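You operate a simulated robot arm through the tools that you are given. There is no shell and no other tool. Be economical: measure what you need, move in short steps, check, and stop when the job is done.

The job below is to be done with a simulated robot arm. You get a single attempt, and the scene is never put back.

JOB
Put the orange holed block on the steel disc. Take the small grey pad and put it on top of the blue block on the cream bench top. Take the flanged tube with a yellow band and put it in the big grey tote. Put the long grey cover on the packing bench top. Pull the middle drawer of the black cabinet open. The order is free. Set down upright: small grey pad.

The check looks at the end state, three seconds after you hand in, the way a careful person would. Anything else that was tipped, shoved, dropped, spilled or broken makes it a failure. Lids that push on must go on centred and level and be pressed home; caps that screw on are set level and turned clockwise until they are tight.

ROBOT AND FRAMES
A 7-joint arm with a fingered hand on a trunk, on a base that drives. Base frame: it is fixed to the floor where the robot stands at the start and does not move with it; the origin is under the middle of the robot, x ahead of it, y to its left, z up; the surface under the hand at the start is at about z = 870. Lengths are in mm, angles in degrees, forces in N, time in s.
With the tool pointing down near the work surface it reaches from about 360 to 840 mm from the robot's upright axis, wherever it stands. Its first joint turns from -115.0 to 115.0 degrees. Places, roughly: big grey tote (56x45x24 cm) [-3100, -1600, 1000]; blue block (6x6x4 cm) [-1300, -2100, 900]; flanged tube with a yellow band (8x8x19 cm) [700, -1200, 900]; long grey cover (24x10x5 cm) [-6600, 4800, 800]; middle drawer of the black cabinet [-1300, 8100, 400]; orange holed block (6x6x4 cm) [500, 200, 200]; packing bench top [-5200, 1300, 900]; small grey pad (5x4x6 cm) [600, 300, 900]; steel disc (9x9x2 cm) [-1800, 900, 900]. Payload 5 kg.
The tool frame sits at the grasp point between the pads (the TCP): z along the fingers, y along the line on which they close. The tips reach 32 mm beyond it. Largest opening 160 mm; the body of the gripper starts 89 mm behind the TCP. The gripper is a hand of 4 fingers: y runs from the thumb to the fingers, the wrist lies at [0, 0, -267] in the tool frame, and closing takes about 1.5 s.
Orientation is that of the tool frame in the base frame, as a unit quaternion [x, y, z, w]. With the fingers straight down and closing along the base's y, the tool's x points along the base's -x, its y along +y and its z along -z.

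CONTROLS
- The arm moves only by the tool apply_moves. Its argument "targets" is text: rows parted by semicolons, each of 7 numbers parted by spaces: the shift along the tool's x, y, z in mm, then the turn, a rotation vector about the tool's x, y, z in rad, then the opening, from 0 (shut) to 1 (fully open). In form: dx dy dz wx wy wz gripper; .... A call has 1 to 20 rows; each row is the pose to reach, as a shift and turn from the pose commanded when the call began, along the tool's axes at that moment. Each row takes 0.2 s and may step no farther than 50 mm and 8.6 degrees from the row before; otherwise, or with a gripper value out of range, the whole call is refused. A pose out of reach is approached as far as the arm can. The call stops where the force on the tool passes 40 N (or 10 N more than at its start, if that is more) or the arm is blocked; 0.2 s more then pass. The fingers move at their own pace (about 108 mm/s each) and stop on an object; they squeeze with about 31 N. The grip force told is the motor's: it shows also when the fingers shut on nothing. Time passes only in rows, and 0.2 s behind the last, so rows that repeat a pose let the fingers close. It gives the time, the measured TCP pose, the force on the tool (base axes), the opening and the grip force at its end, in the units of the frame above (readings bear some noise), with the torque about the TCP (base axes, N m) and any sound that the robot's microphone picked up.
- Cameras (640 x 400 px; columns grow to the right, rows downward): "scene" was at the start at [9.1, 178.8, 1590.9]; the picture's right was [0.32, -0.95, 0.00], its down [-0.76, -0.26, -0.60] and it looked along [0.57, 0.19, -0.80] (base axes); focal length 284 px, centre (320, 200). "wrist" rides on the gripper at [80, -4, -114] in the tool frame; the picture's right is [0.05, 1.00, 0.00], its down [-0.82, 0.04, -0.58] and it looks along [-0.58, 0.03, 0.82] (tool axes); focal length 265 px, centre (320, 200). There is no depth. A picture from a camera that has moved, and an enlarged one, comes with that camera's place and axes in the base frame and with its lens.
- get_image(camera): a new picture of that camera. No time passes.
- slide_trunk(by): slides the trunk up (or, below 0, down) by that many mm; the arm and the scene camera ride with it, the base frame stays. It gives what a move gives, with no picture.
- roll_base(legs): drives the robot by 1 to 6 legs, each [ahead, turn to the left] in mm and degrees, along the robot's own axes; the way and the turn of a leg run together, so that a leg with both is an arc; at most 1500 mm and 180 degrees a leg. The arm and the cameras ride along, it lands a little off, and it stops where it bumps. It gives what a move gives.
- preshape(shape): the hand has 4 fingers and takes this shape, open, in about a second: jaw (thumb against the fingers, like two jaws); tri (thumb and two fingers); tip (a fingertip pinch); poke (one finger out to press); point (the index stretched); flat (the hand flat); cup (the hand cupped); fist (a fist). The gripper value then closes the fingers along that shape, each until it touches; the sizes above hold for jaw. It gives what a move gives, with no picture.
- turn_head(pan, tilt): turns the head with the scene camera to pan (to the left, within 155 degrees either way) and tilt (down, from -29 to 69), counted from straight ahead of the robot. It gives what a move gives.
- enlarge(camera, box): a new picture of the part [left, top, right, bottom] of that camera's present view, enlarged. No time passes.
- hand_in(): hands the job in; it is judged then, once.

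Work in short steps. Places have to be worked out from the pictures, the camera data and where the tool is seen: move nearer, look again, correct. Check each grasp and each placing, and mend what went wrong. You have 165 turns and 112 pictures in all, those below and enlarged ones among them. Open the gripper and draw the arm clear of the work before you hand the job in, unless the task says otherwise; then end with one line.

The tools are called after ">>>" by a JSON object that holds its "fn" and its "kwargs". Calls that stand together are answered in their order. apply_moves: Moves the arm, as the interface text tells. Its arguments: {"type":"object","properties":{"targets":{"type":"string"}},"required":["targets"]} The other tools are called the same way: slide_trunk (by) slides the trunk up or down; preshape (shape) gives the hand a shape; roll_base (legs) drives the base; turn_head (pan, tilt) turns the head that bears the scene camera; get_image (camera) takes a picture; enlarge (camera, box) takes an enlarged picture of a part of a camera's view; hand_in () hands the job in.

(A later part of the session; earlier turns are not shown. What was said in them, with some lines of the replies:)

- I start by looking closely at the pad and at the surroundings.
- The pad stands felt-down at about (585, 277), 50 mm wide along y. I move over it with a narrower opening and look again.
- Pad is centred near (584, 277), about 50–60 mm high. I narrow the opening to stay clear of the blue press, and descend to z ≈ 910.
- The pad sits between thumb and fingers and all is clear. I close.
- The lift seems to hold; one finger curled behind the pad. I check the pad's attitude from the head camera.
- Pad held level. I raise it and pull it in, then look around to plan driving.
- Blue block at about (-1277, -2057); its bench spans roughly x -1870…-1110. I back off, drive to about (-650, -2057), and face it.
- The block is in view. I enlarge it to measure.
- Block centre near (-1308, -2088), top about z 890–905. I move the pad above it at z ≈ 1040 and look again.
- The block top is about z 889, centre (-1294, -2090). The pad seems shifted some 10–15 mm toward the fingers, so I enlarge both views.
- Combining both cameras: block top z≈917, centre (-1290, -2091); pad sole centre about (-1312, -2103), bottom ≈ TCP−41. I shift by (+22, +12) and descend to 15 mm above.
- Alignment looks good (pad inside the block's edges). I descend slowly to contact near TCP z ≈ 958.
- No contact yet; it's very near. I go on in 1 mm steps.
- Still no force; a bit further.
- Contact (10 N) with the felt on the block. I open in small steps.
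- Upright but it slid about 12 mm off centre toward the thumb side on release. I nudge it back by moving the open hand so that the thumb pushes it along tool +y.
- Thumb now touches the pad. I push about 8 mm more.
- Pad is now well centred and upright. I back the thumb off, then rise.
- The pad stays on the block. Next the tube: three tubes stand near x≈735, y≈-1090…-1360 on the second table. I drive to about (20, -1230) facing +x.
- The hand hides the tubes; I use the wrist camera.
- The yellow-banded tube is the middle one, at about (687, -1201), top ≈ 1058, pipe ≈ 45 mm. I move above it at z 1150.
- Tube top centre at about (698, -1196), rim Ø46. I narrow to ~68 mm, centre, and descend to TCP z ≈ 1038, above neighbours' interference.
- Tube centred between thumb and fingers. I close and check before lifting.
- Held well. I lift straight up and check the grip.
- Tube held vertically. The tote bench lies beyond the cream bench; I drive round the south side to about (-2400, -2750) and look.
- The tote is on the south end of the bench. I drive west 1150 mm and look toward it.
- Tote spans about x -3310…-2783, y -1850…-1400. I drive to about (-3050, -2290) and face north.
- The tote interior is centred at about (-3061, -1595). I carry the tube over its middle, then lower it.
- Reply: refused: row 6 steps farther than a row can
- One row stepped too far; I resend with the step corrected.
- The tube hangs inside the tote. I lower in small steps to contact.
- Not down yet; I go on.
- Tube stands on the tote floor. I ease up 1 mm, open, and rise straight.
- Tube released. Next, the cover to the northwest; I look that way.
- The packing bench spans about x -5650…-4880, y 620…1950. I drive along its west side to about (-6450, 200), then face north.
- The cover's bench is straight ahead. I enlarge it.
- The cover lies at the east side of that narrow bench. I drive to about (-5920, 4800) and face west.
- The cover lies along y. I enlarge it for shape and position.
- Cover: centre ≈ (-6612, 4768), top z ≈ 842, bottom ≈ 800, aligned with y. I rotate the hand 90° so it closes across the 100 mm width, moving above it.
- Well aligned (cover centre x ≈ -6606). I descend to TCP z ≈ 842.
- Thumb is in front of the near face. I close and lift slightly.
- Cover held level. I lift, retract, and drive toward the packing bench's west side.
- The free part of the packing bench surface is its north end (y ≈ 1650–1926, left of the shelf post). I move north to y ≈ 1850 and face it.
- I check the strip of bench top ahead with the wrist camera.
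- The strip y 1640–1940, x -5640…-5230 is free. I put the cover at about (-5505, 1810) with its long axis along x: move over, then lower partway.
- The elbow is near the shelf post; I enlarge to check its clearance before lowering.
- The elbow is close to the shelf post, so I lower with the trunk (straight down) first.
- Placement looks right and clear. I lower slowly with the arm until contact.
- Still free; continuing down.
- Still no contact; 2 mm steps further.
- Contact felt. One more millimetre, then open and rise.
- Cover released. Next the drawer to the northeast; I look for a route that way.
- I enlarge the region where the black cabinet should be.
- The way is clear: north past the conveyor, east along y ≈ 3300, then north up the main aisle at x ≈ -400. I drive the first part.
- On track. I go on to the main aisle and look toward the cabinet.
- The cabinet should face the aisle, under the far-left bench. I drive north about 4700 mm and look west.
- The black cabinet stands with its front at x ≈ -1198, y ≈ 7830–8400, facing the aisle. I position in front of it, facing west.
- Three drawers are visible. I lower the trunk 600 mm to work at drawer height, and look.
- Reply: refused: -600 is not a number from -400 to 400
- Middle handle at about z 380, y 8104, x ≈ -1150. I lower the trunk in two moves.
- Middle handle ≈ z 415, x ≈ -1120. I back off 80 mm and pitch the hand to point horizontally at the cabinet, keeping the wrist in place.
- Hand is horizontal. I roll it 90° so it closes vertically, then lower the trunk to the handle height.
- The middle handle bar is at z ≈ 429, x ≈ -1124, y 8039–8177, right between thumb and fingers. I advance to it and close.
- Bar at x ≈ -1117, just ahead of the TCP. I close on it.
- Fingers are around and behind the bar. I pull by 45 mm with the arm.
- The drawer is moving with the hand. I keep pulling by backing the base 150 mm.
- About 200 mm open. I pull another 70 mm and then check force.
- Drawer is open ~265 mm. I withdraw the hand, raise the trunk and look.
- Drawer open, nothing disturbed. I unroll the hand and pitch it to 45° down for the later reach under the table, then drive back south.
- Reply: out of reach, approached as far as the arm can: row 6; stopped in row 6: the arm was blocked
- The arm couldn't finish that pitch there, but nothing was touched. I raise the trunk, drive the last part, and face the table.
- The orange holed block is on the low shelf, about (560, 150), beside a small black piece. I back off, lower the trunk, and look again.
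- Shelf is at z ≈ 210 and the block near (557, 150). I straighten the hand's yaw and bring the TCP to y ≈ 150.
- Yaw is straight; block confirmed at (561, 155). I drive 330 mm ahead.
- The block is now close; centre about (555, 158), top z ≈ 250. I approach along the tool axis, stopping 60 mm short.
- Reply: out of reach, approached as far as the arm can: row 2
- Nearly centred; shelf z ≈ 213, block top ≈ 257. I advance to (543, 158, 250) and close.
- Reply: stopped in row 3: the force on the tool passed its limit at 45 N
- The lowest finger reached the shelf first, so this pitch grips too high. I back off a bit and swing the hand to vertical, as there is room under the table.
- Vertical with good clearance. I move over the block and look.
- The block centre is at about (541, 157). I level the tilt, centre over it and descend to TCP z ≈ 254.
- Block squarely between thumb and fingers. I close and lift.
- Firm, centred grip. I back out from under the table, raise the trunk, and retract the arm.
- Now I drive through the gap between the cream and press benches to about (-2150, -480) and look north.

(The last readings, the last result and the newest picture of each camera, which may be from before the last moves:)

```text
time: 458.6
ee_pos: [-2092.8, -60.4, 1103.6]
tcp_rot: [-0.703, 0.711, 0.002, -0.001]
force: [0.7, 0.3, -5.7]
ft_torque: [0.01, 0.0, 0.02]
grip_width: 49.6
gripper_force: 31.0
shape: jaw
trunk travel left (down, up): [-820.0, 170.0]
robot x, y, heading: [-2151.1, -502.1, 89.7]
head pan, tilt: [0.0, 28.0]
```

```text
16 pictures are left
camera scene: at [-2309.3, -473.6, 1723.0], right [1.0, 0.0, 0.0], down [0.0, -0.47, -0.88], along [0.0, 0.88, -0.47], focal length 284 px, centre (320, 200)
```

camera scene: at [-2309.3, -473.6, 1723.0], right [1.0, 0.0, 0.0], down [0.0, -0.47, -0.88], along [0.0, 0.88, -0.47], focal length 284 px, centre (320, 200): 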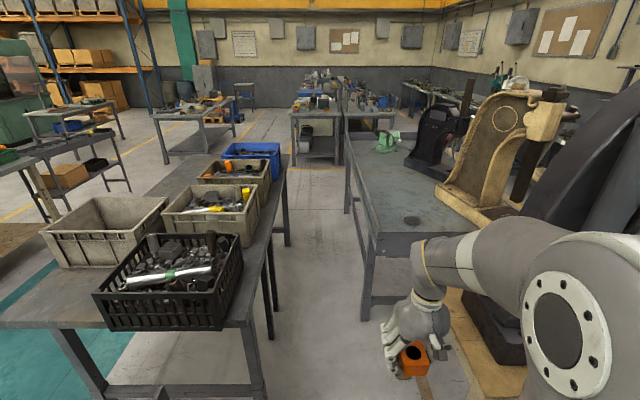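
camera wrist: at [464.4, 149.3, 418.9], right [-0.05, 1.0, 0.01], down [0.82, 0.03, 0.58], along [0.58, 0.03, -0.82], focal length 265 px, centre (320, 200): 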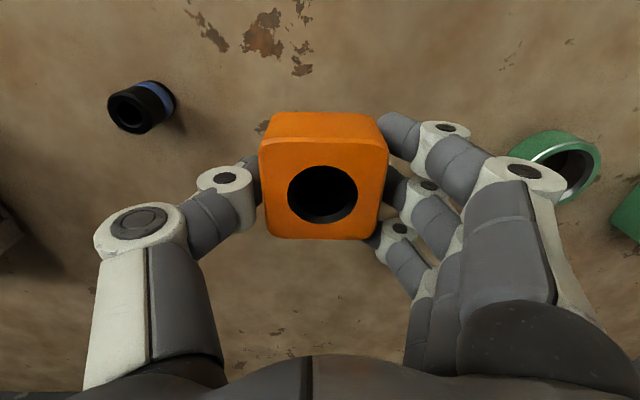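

The disc is at about (-1802, 853) near the dark bench's southwest corner. I drive 770 mm north to get within reach.

>>> {"fn": "roll_base", "kwargs": {"legs": [[0, 1.8], [770, 0]]}}

>>> {"fn": "turn_head", "kwargs": {"pan": -25, "tilt": 45}}

>>> {"fn": "get_image", "kwargs": {"camera": "scene"}}

```text
time: 462.1
ee_pos: [-2102.6, 426.8, 1103.1]
tcp_rot: [-0.7, 0.715, 0.001, -0.003]
force: [-1.4, 0.3, -4.6]
ft_torque: [0.03, -0.07, 0.0]
grip_width: 48.6
gripper_force: 31.1
shape: jaw
trunk travel left (down, up): [-820.0, 170.0]
robot x, y, heading: [-2168.5, -22.6, 81.0]
head pan, tilt: [0.0, 28.0]
stopped in leg 2: the robot was blocked; the commanded pose is now the measured one
```

```text
time: 462.9
ee_pos: [-2100.4, 425.7, 1104.4]
tcp_rot: [-0.7, 0.714, 0.002, -0.002]
force: [-0.7, -0.3, -5.0]
ft_torque: [0.01, -0.02, -0.02]
grip_width: 48.7
gripper_force: 30.9
shape: jaw
trunk travel left (down, up): [-820.0, 170.0]
robot x, y, heading: [-2169.2, -17.9, 81.0]
head pan, tilt: [-25.0, 45.0]
```

```text
15 pictures are left
camera scene: at [-2292.1, 14.6, 1697.3], right [0.83, -0.56, 0.0], down [-0.4, -0.59, -0.71], along [0.4, 0.59, -0.71], focal length 284 px, centre (320, 200)
```

scene: 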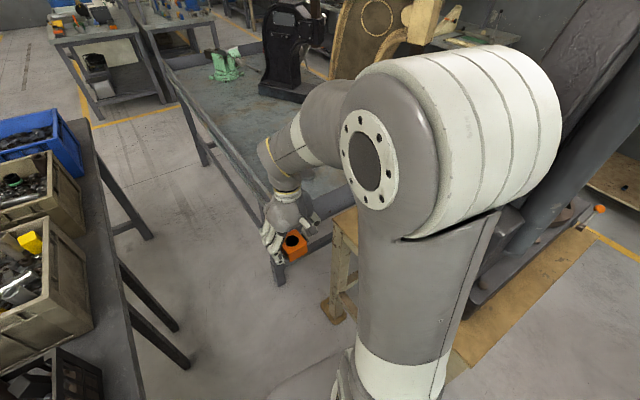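

The base was blocked; I look right to see what touched.

>>> {"fn": "turn_head", "kwargs": {"pan": -75, "tilt": 45}}

>>> {"fn": "get_image", "kwargs": {"camera": "scene"}}

```text
time: 464.1
ee_pos: [-2100.7, 425.0, 1102.8]
tcp_rot: [-0.699, 0.715, 0.001, -0.002]
force: [0.0, 0.7, -5.6]
ft_torque: [0.02, -0.01, -0.01]
grip_width: 48.4
gripper_force: 31.1
shape: jaw
trunk travel left (down, up): [-820.0, 170.0]
robot x, y, heading: [-2174.6, -17.5, 80.9]
head pan, tilt: [-75.0, 45.0]
```

```text
14 pictures are left
camera scene: at [-2256.7, -44.2, 1697.2], right [0.1, -0.99, 0.0], down [-0.7, -0.07, -0.71], along [0.7, 0.07, -0.71], focal length 284 px, centre (320, 200)
```

scene: 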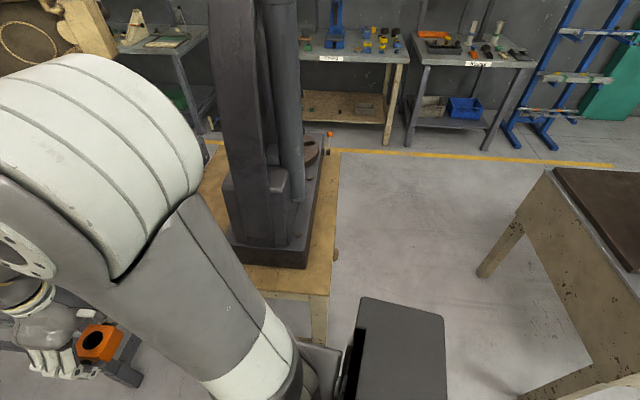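

The base (radius ≈ 310) touched the tan bench's corner at x ≈ -1857. The gap to the left bench allows x ≈ -2205, so I back off, re-align, and come in centred.

>>> {"fn": "roll_base", "kwargs": {"legs": [[-270, 0], [0, 9.3]]}}

>>> {"fn": "turn_head", "kwargs": {"pan": 0, "tilt": 52}}

>>> {"fn": "get_image", "kwargs": {"camera": "scene"}}

```text
time: 466.7
ee_pos: [-2218.5, 163.0, 1105.5]
tcp_rot: [0.759, -0.652, -0.001, 0.002]
force: [-0.3, 0.4, -4.1]
ft_torque: [0.02, -0.07, 0.0]
grip_width: 48.4
gripper_force: 30.9
shape: jaw
trunk travel left (down, up): [-820.0, 170.0]
robot x, y, heading: [-2216.0, -286.2, 91.0]
head pan, tilt: [-75.0, 45.0]
```

```text
time: 468.2
ee_pos: [-2218.9, 163.8, 1103.2]
tcp_rot: [0.759, -0.652, -0.002, 0.003]
force: [0.9, -0.1, -5.2]
ft_torque: [0.04, -0.03, 0.0]
grip_width: 48.5
gripper_force: 30.6
shape: jaw
trunk travel left (down, up): [-820.0, 170.0]
robot x, y, heading: [-2213.0, -288.5, 90.5]
head pan, tilt: [0.0, 52.0]
```

```text
13 pictures are left
camera scene: at [-2372.0, -273.9, 1687.7], right [1.0, 0.01, 0.0], down [0.01, -0.79, -0.62], along [-0.01, 0.62, -0.79], focal length 284 px, centre (320, 200)
```

scene: 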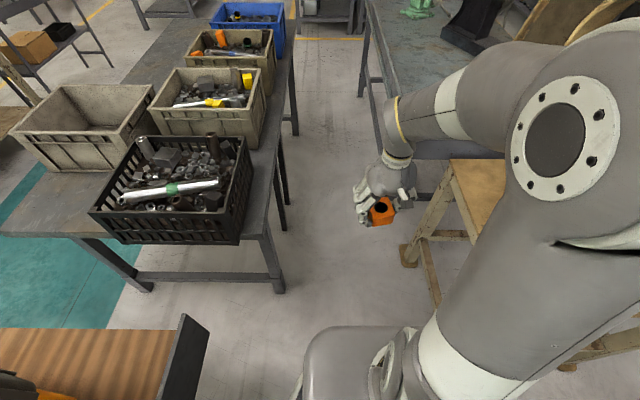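

The base front is only ~245 mm half-wide, but a wider rear housing caught the tan bench corner. I come in further left, toward (-2260, 200).

>>> {"fn": "roll_base", "kwargs": {"legs": [[0, 5], [260, 0]]}}

>>> {"fn": "roll_base", "kwargs": {"legs": [[220, 0]]}}

```text
time: 470.6
ee_pos: [-2286.0, 426.7, 1104.3]
tcp_rot: [0.786, -0.618, -0.001, 0.003]
force: [-0.2, 0.8, -4.8]
ft_torque: [-0.04, 0.0, -0.02]
grip_width: 48.8
gripper_force: 31.0
shape: jaw
trunk travel left (down, up): [-820.0, 170.0]
robot x, y, heading: [-2242.3, -19.1, 96.0]
head pan, tilt: [0.0, 52.0]
```

```text
time: 472.2
ee_pos: [-2309.6, 642.5, 1103.2]
tcp_rot: [0.788, -0.616, -0.001, 0.003]
force: [-0.3, 0.1, -5.9]
ft_torque: [0.01, 0.0, 0.01]
grip_width: 48.5
gripper_force: 30.2
shape: jaw
trunk travel left (down, up): [-820.0, 170.0]
robot x, y, heading: [-2263.1, 198.1, 96.3]
head pan, tilt: [0.0, 52.0]
```

In position at (-2263, 198), not blocked. I look at the disc.

>>> {"fn": "turn_head", "kwargs": {"pan": -35, "tilt": 42}}

>>> {"fn": "get_image", "kwargs": {"camera": "scene"}}

```text
time: 473.3
ee_pos: [-2309.9, 642.7, 1104.1]
tcp_rot: [0.788, -0.616, -0.001, 0.002]
force: [0.1, -0.7, -4.6]
ft_torque: [0.02, -0.01, 0.0]
grip_width: 48.9
gripper_force: 30.5
shape: jaw
trunk travel left (down, up): [-820.0, 170.0]
robot x, y, heading: [-2265.8, 197.3, 96.2]
head pan, tilt: [-35.0, 42.0]
```

```text
12 pictures are left
camera scene: at [-2373.9, 191.8, 1701.5], right [0.88, -0.48, 0.0], down [-0.32, -0.59, -0.74], along [0.36, 0.65, -0.67], focal length 284 px, centre (320, 200)
```

scene: 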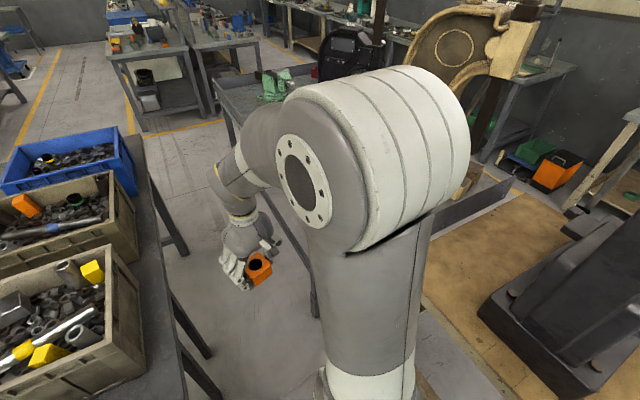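

The arm hides the disc. I swing the hand over toward the disc's estimated place (-1802, 853) in two stages.

>>> {"fn": "apply_moves", "kwargs": {"targets": "-7 -45 0 0 0 0 0; -13 -90 0 0 0 0 0; -20 -135 0 0 0 0 0; -27 -180 0 0 0 0 0; -33 -225 0 0 0 0 0; -40 -270 0 0 0 0 0; -47 -315 0 0 0 0 0; -53 -360 0 0 0 0 0; -60 -405 0 0 0 0 0; -67 -450 0 0 0 0 0"}}

>>> {"fn": "get_image", "kwargs": {"camera": "wrist"}}

```text
time: 475.5
ee_pos: [-1887.6, 815.4, 1099.2]
tcp_rot: [0.788, -0.616, -0.001, 0.004]
force: [0.4, 0.6, -5.5]
ft_torque: [0.03, 0.02, 0.05]
grip_width: 48.7
gripper_force: 31.4
shape: jaw
trunk travel left (down, up): [-820.0, 170.0]
robot x, y, heading: [-2265.3, 197.6, 95.9]
head pan, tilt: [-35.0, 42.0]
```

```text
11 pictures are left
camera wrist: at [-1862.3, 739.5, 1214.1], right [-0.96, -0.29, 0.01], down [-0.23, 0.78, 0.58], along [-0.17, 0.55, -0.82], focal length 265 px, centre (320, 200)
```

wrist: 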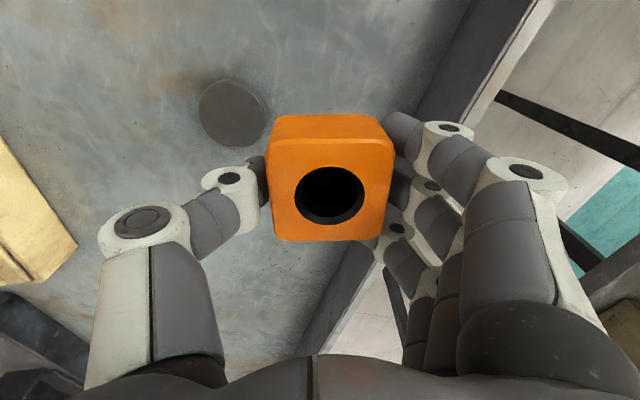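

Disc seen: top z ≈ 880, centre ≈ (-1791, 868). To stay within reach I creep the base 45 mm ahead and then check the pose.

>>> {"fn": "roll_base", "kwargs": {"legs": [[45, 0]]}}

```text
time: 476.4
ee_pos: [-1893.5, 862.1, 1099.4]
tcp_rot: [0.787, -0.616, -0.001, 0.004]
force: [-0.9, 0.6, -6.1]
ft_torque: [-0.02, -0.05, -0.01]
grip_width: 48.8
gripper_force: 30.8
shape: jaw
trunk travel left (down, up): [-820.0, 170.0]
robot x, y, heading: [-2270.6, 241.6, 96.1]
head pan, tilt: [-35.0, 42.0]
```

I move over the disc and lower to z ≈ 1000, then re-measure.

>>> {"fn": "apply_moves", "kwargs": {"targets": "5 -35 0 0 0 0 0; 10 -70 0 0 0 0 0; 15 -106 0 0 0 0 0; 15 -106 35 0 0 0 0; 15 -106 70 0 0 0 0; 15 -106 100 0 0 0 0"}}

>>> {"fn": "get_image", "kwargs": {"camera": "wrist"}}

```text
time: 477.8
ee_pos: [-1790.0, 873.9, 998.6]
tcp_rot: [0.788, -0.616, -0.002, 0.004]
force: [-0.7, -0.4, -5.0]
ft_torque: [0.03, -0.05, -0.03]
grip_width: 48.8
gripper_force: 31.4
shape: jaw
trunk travel left (down, up): [-820.0, 170.0]
robot x, y, heading: [-2269.5, 239.9, 96.1]
head pan, tilt: [-35.0, 42.0]
```

```text
10 pictures are left
camera wrist: at [-1764.9, 796.9, 1114.1], right [-0.96, -0.29, 0.01], down [-0.23, 0.78, 0.58], along [-0.17, 0.55, -0.82], focal length 265 px, centre (320, 200)
```

wrist: 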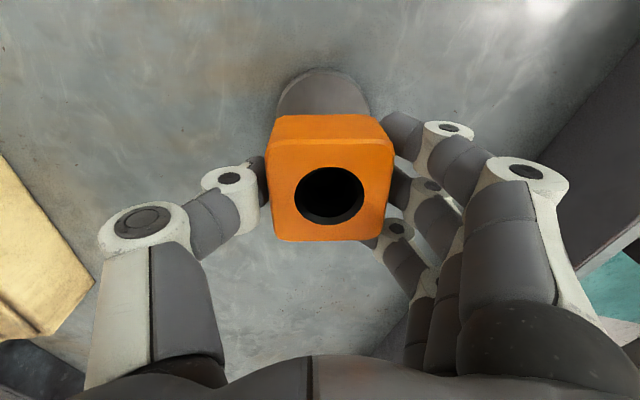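

Disc top is somewhere in z 850–880, centre ≈ (-1788, 878). I shift slightly, lower to z ≈ 935 and look once more.

>>> {"fn": "apply_moves", "kwargs": {"targets": "-6.6 -6.8 0 0 0 0 0; -6.6 -6.8 30 0 0 0 0; -6.6 -6.8 55 0 0 0 0; -6.6 -6.8 64 0 0 0 0"}}

>>> {"fn": "get_image", "kwargs": {"camera": "wrist"}}

```text
time: 478.8
ee_pos: [-1785.3, 881.1, 935.1]
tcp_rot: [0.787, -0.616, -0.001, 0.003]
force: [0.3, -0.4, -5.4]
ft_torque: [0.06, 0.0, -0.02]
grip_width: 48.6
gripper_force: 31.0
shape: jaw
trunk travel left (down, up): [-820.0, 170.0]
robot x, y, heading: [-2269.9, 243.9, 96.0]
head pan, tilt: [-35.0, 42.0]
```

```text
9 pictures are left
camera wrist: at [-1758.8, 804.2, 1049.9], right [-0.96, -0.29, 0.01], down [-0.23, 0.78, 0.58], along [-0.17, 0.55, -0.82], focal length 265 px, centre (320, 200)
```

wrist: 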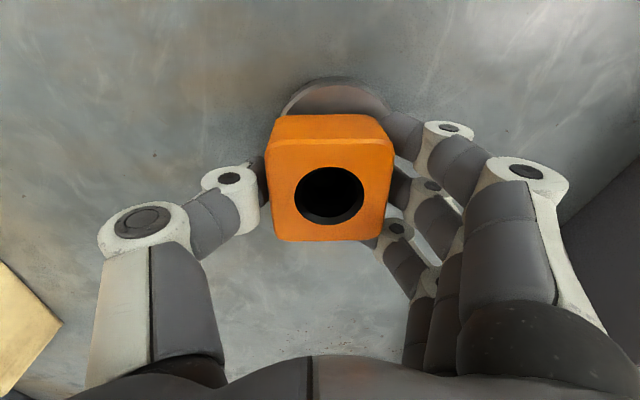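

Disc top ≈ z 865; relative to the block it is ~8 mm to the finger side and ~4 mm ahead. I correct and lower until contact.

>>> {"fn": "apply_moves", "kwargs": {"targets": "-4 7.5 0 0 0 0 0; -4 7.5 12 0 0 0 0; -4 7.5 18 0 0 0 0; -4 7.5 22 0 0 0 0"}}

>>> {"fn": "apply_moves", "kwargs": {"targets": "0 0 2 0 0 0 0; 0 0 4 0 0 0 0; 0 0 6 0 0 0 0"}}

>>> {"fn": "get_image", "kwargs": {"camera": "wrist"}}

```text
time: 479.8
ee_pos: [-1792.1, 882.9, 921.1]
tcp_rot: [0.788, -0.616, -0.002, -0.002]
force: [-0.8, 0.5, 31.3]
ft_torque: [-0.51, 0.7, -0.03]
grip_width: 49.9
gripper_force: 30.9
shape: jaw
trunk travel left (down, up): [-820.0, 170.0]
robot x, y, heading: [-2267.5, 242.2, 95.9]
head pan, tilt: [-35.0, 42.0]
```

```text
time: 480.2
ee_pos: [-1789.4, 884.8, 922.2]
tcp_rot: [0.787, -0.617, -0.002, -0.004]
force: [-2.6, -3.5, 16.9]
ft_torque: [-0.49, 0.61, 0.0]
grip_width: 50.0
gripper_force: 30.6
shape: jaw
trunk travel left (down, up): [-820.0, 170.0]
robot x, y, heading: [-2263.1, 240.5, 96.0]
head pan, tilt: [-35.0, 42.0]
stopped in row 2: the force on the tool passed its limit at 44 N (the readings are from after the stop); the commanded pose is now the measured one
```

```text
8 pictures are left
camera wrist: at [-1767.0, 806.2, 1034.8], right [-0.96, -0.29, 0.0], down [-0.24, 0.78, 0.58], along [-0.17, 0.56, -0.81], focal length 265 px, centre (320, 200)
```

wrist: 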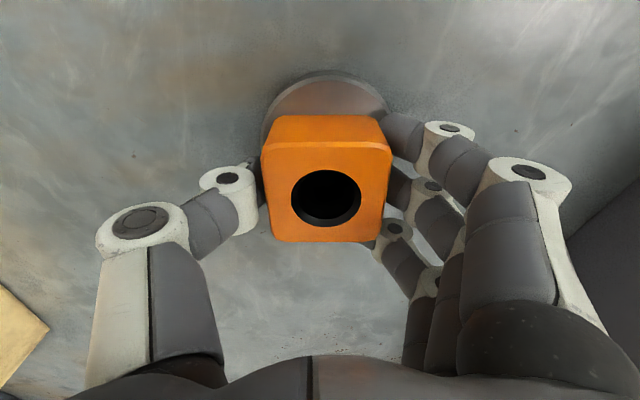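

Contact at z ≈ 921, block centred on the disc (about 16–18 mm inside the near rim, laterally equal). I ease up slightly and open.

>>> {"fn": "apply_moves", "kwargs": {"targets": "0 0 -1 0 0 0 0.1; 0 0 -1.5 0 0 0 0.3; 0 0 -1.5 0 0 0 0.4; 0 0 -1.5 0 0 0 0.5; 0 0 -1.5 0 0 0 0.6; 0 0 -1.5 0 0 0 0.6; 0 0 -1.5 0 0 0 0.6"}}

>>> {"fn": "get_image", "kwargs": {"camera": "wrist"}}

```text
time: 481.8
ee_pos: [-1791.8, 884.8, 918.0]
tcp_rot: [0.787, -0.616, -0.002, 0.0]
force: [1.2, -0.7, 0.3]
ft_torque: [-0.02, -0.01, 0.0]
grip_width: 95.2
gripper_force: 0.1
shape: jaw
trunk travel left (down, up): [-820.0, 170.0]
robot x, y, heading: [-2266.3, 246.2, 96.1]
head pan, tilt: [-35.0, 42.0]
```

```text
7 pictures are left
camera wrist: at [-1766.9, 807.1, 1032.4], right [-0.96, -0.29, 0.0], down [-0.23, 0.78, 0.58], along [-0.17, 0.56, -0.81], focal length 265 px, centre (320, 200)
```

wrist: 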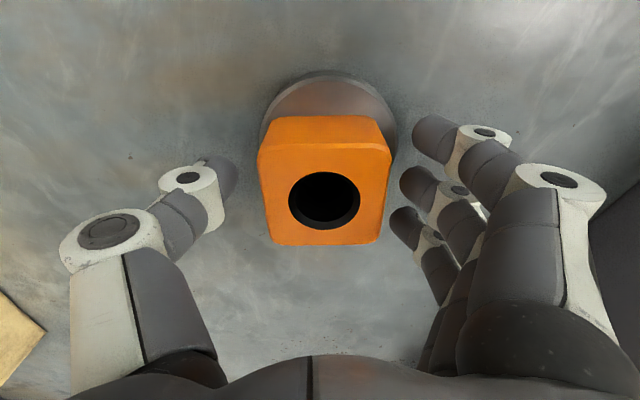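

Block sits on the disc. I raise the hand straight up and draw it back clear.

>>> {"fn": "apply_moves", "kwargs": {"targets": "0 0 -15 0 0 0 0.6; 0 0 -50 0 0 0 0.6; 0 0 -100 0 0 0 0.6; 0 0 -150 0 0 0 0.6; 0 0 -190 0 0 0 0.6; 0 45 -190 0 0 0 0.6; 0 90 -190 0 0 0 0.6; 5 135 -190 0 0 0 0.6; 10 180 -190 0 0 0 0.6; 15 225 -190 0 0 0 0.6; 20 270 -190 0 0 0 0.6; 25 315 -190 0 0 0 0.6; 30 360 -190 0 0 0 0.6"}}

>>> {"fn": "turn_head", "kwargs": {"pan": -20, "tilt": 38}}

>>> {"fn": "get_image", "kwargs": {"camera": "scene"}}

>>> {"fn": "turn_head", "kwargs": {"pan": 58, "tilt": 15}}

>>> {"fn": "enlarge", "kwargs": {"camera": "scene", "box": [230, 150, 410, 260]}}

```text
time: 484.6
ee_pos: [-2133.4, 765.9, 1108.2]
tcp_rot: [0.787, -0.617, -0.002, -0.002]
force: [-0.4, -0.2, 0.8]
ft_torque: [0.03, -0.02, -0.04]
grip_width: 96.0
gripper_force: 0.1
shape: jaw
trunk travel left (down, up): [-820.0, 170.0]
robot x, y, heading: [-2269.5, 240.2, 96.1]
head pan, tilt: [-35.0, 42.0]
```

```text
time: 485.4
ee_pos: [-2132.0, 766.9, 1108.9]
tcp_rot: [0.787, -0.617, -0.002, 0.0]
force: [-0.1, -0.1, 0.0]
ft_torque: [-0.02, -0.01, -0.03]
grip_width: 95.2
gripper_force: 0.1
shape: jaw
trunk travel left (down, up): [-820.0, 170.0]
robot x, y, heading: [-2272.8, 242.2, 96.0]
head pan, tilt: [-20.0, 38.0]
```

```text
6 pictures are left
camera scene: at [-2398.4, 247.5, 1707.5], right [0.97, -0.24, 0.0], down [-0.15, -0.6, -0.79], along [0.19, 0.76, -0.62], focal length 284 px, centre (320, 200)
```

scene: 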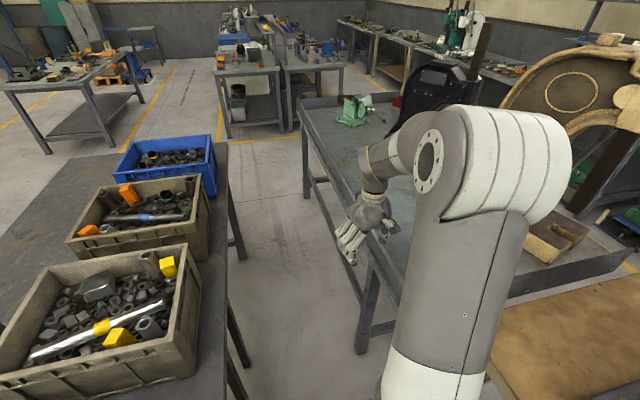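

```text
time: 486.9
ee_pos: [-2132.7, 766.8, 1107.7]
tcp_rot: [0.788, -0.616, -0.002, 0.0]
force: [0.0, 0.3, 0.1]
ft_torque: [0.0, -0.01, -0.03]
grip_width: 95.7
gripper_force: 0.1
shape: jaw
trunk travel left (down, up): [-820.0, 170.0]
robot x, y, heading: [-2269.3, 240.5, 96.1]
head pan, tilt: [58.0, 15.0]
```

```text
3.56 times, centred on (320, 205) of scene
camera zoom: at [-2503.0, 204.9, 1744.1], right [0.44, 0.9, 0.0], down [0.23, -0.11, -0.97], along [-0.87, 0.42, -0.26], focal length 1008 px, centre (320, 182)
```

zoom: 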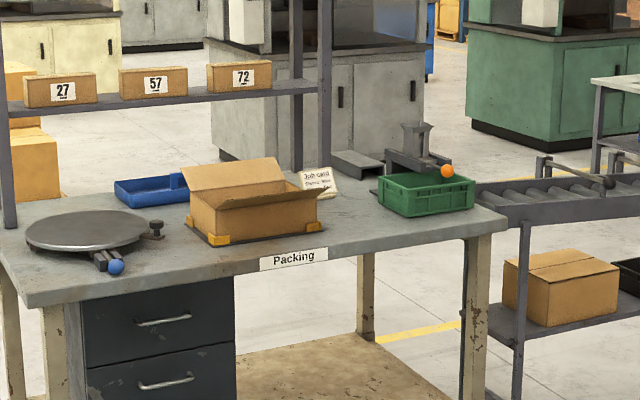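

The cover lies flat on the packing bench. One last look at the tote.

>>> {"fn": "turn_head", "kwargs": {"pan": 150, "tilt": 25}}

>>> {"fn": "get_image", "kwargs": {"camera": "scene"}}

```text
time: 488.5
ee_pos: [-2131.1, 767.9, 1108.7]
tcp_rot: [0.787, -0.616, -0.003, -0.001]
force: [-0.2, -0.7, 0.2]
ft_torque: [0.0, 0.0, 0.01]
grip_width: 95.5
gripper_force: 0.1
shape: jaw
trunk travel left (down, up): [-820.0, 170.0]
robot x, y, heading: [-2270.1, 243.8, 95.7]
head pan, tilt: [150.0, 25.0]
```

```text
4 pictures are left
camera scene: at [-2456.5, 79.8, 1727.8], right [-0.91, 0.41, 0.0], down [0.17, 0.39, -0.91], along [-0.37, -0.83, -0.42], focal length 284 px, centre (320, 200)
```

scene: 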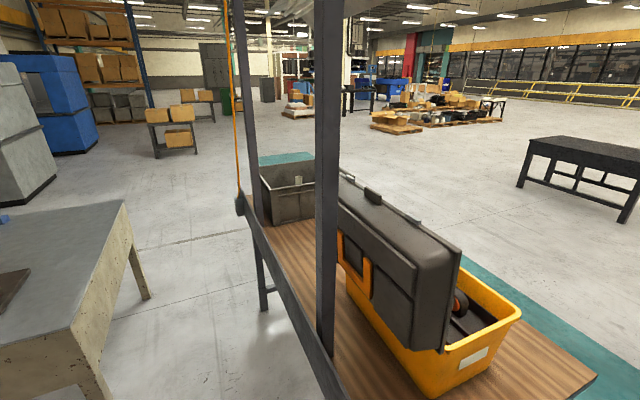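

The tube stands in the tote, the pad, cover, drawer and block are all in place, and the arm is clear. I hand in.

>>> {"fn": "hand_in", "kwargs": {}}

```text
The job is handed in.
```

I finished all five jobs and handed in. While driving to the steel disc the base bumped the tan press bench once; I saw nothing knocked over, but I can't rule out that the bench shifted slightly.
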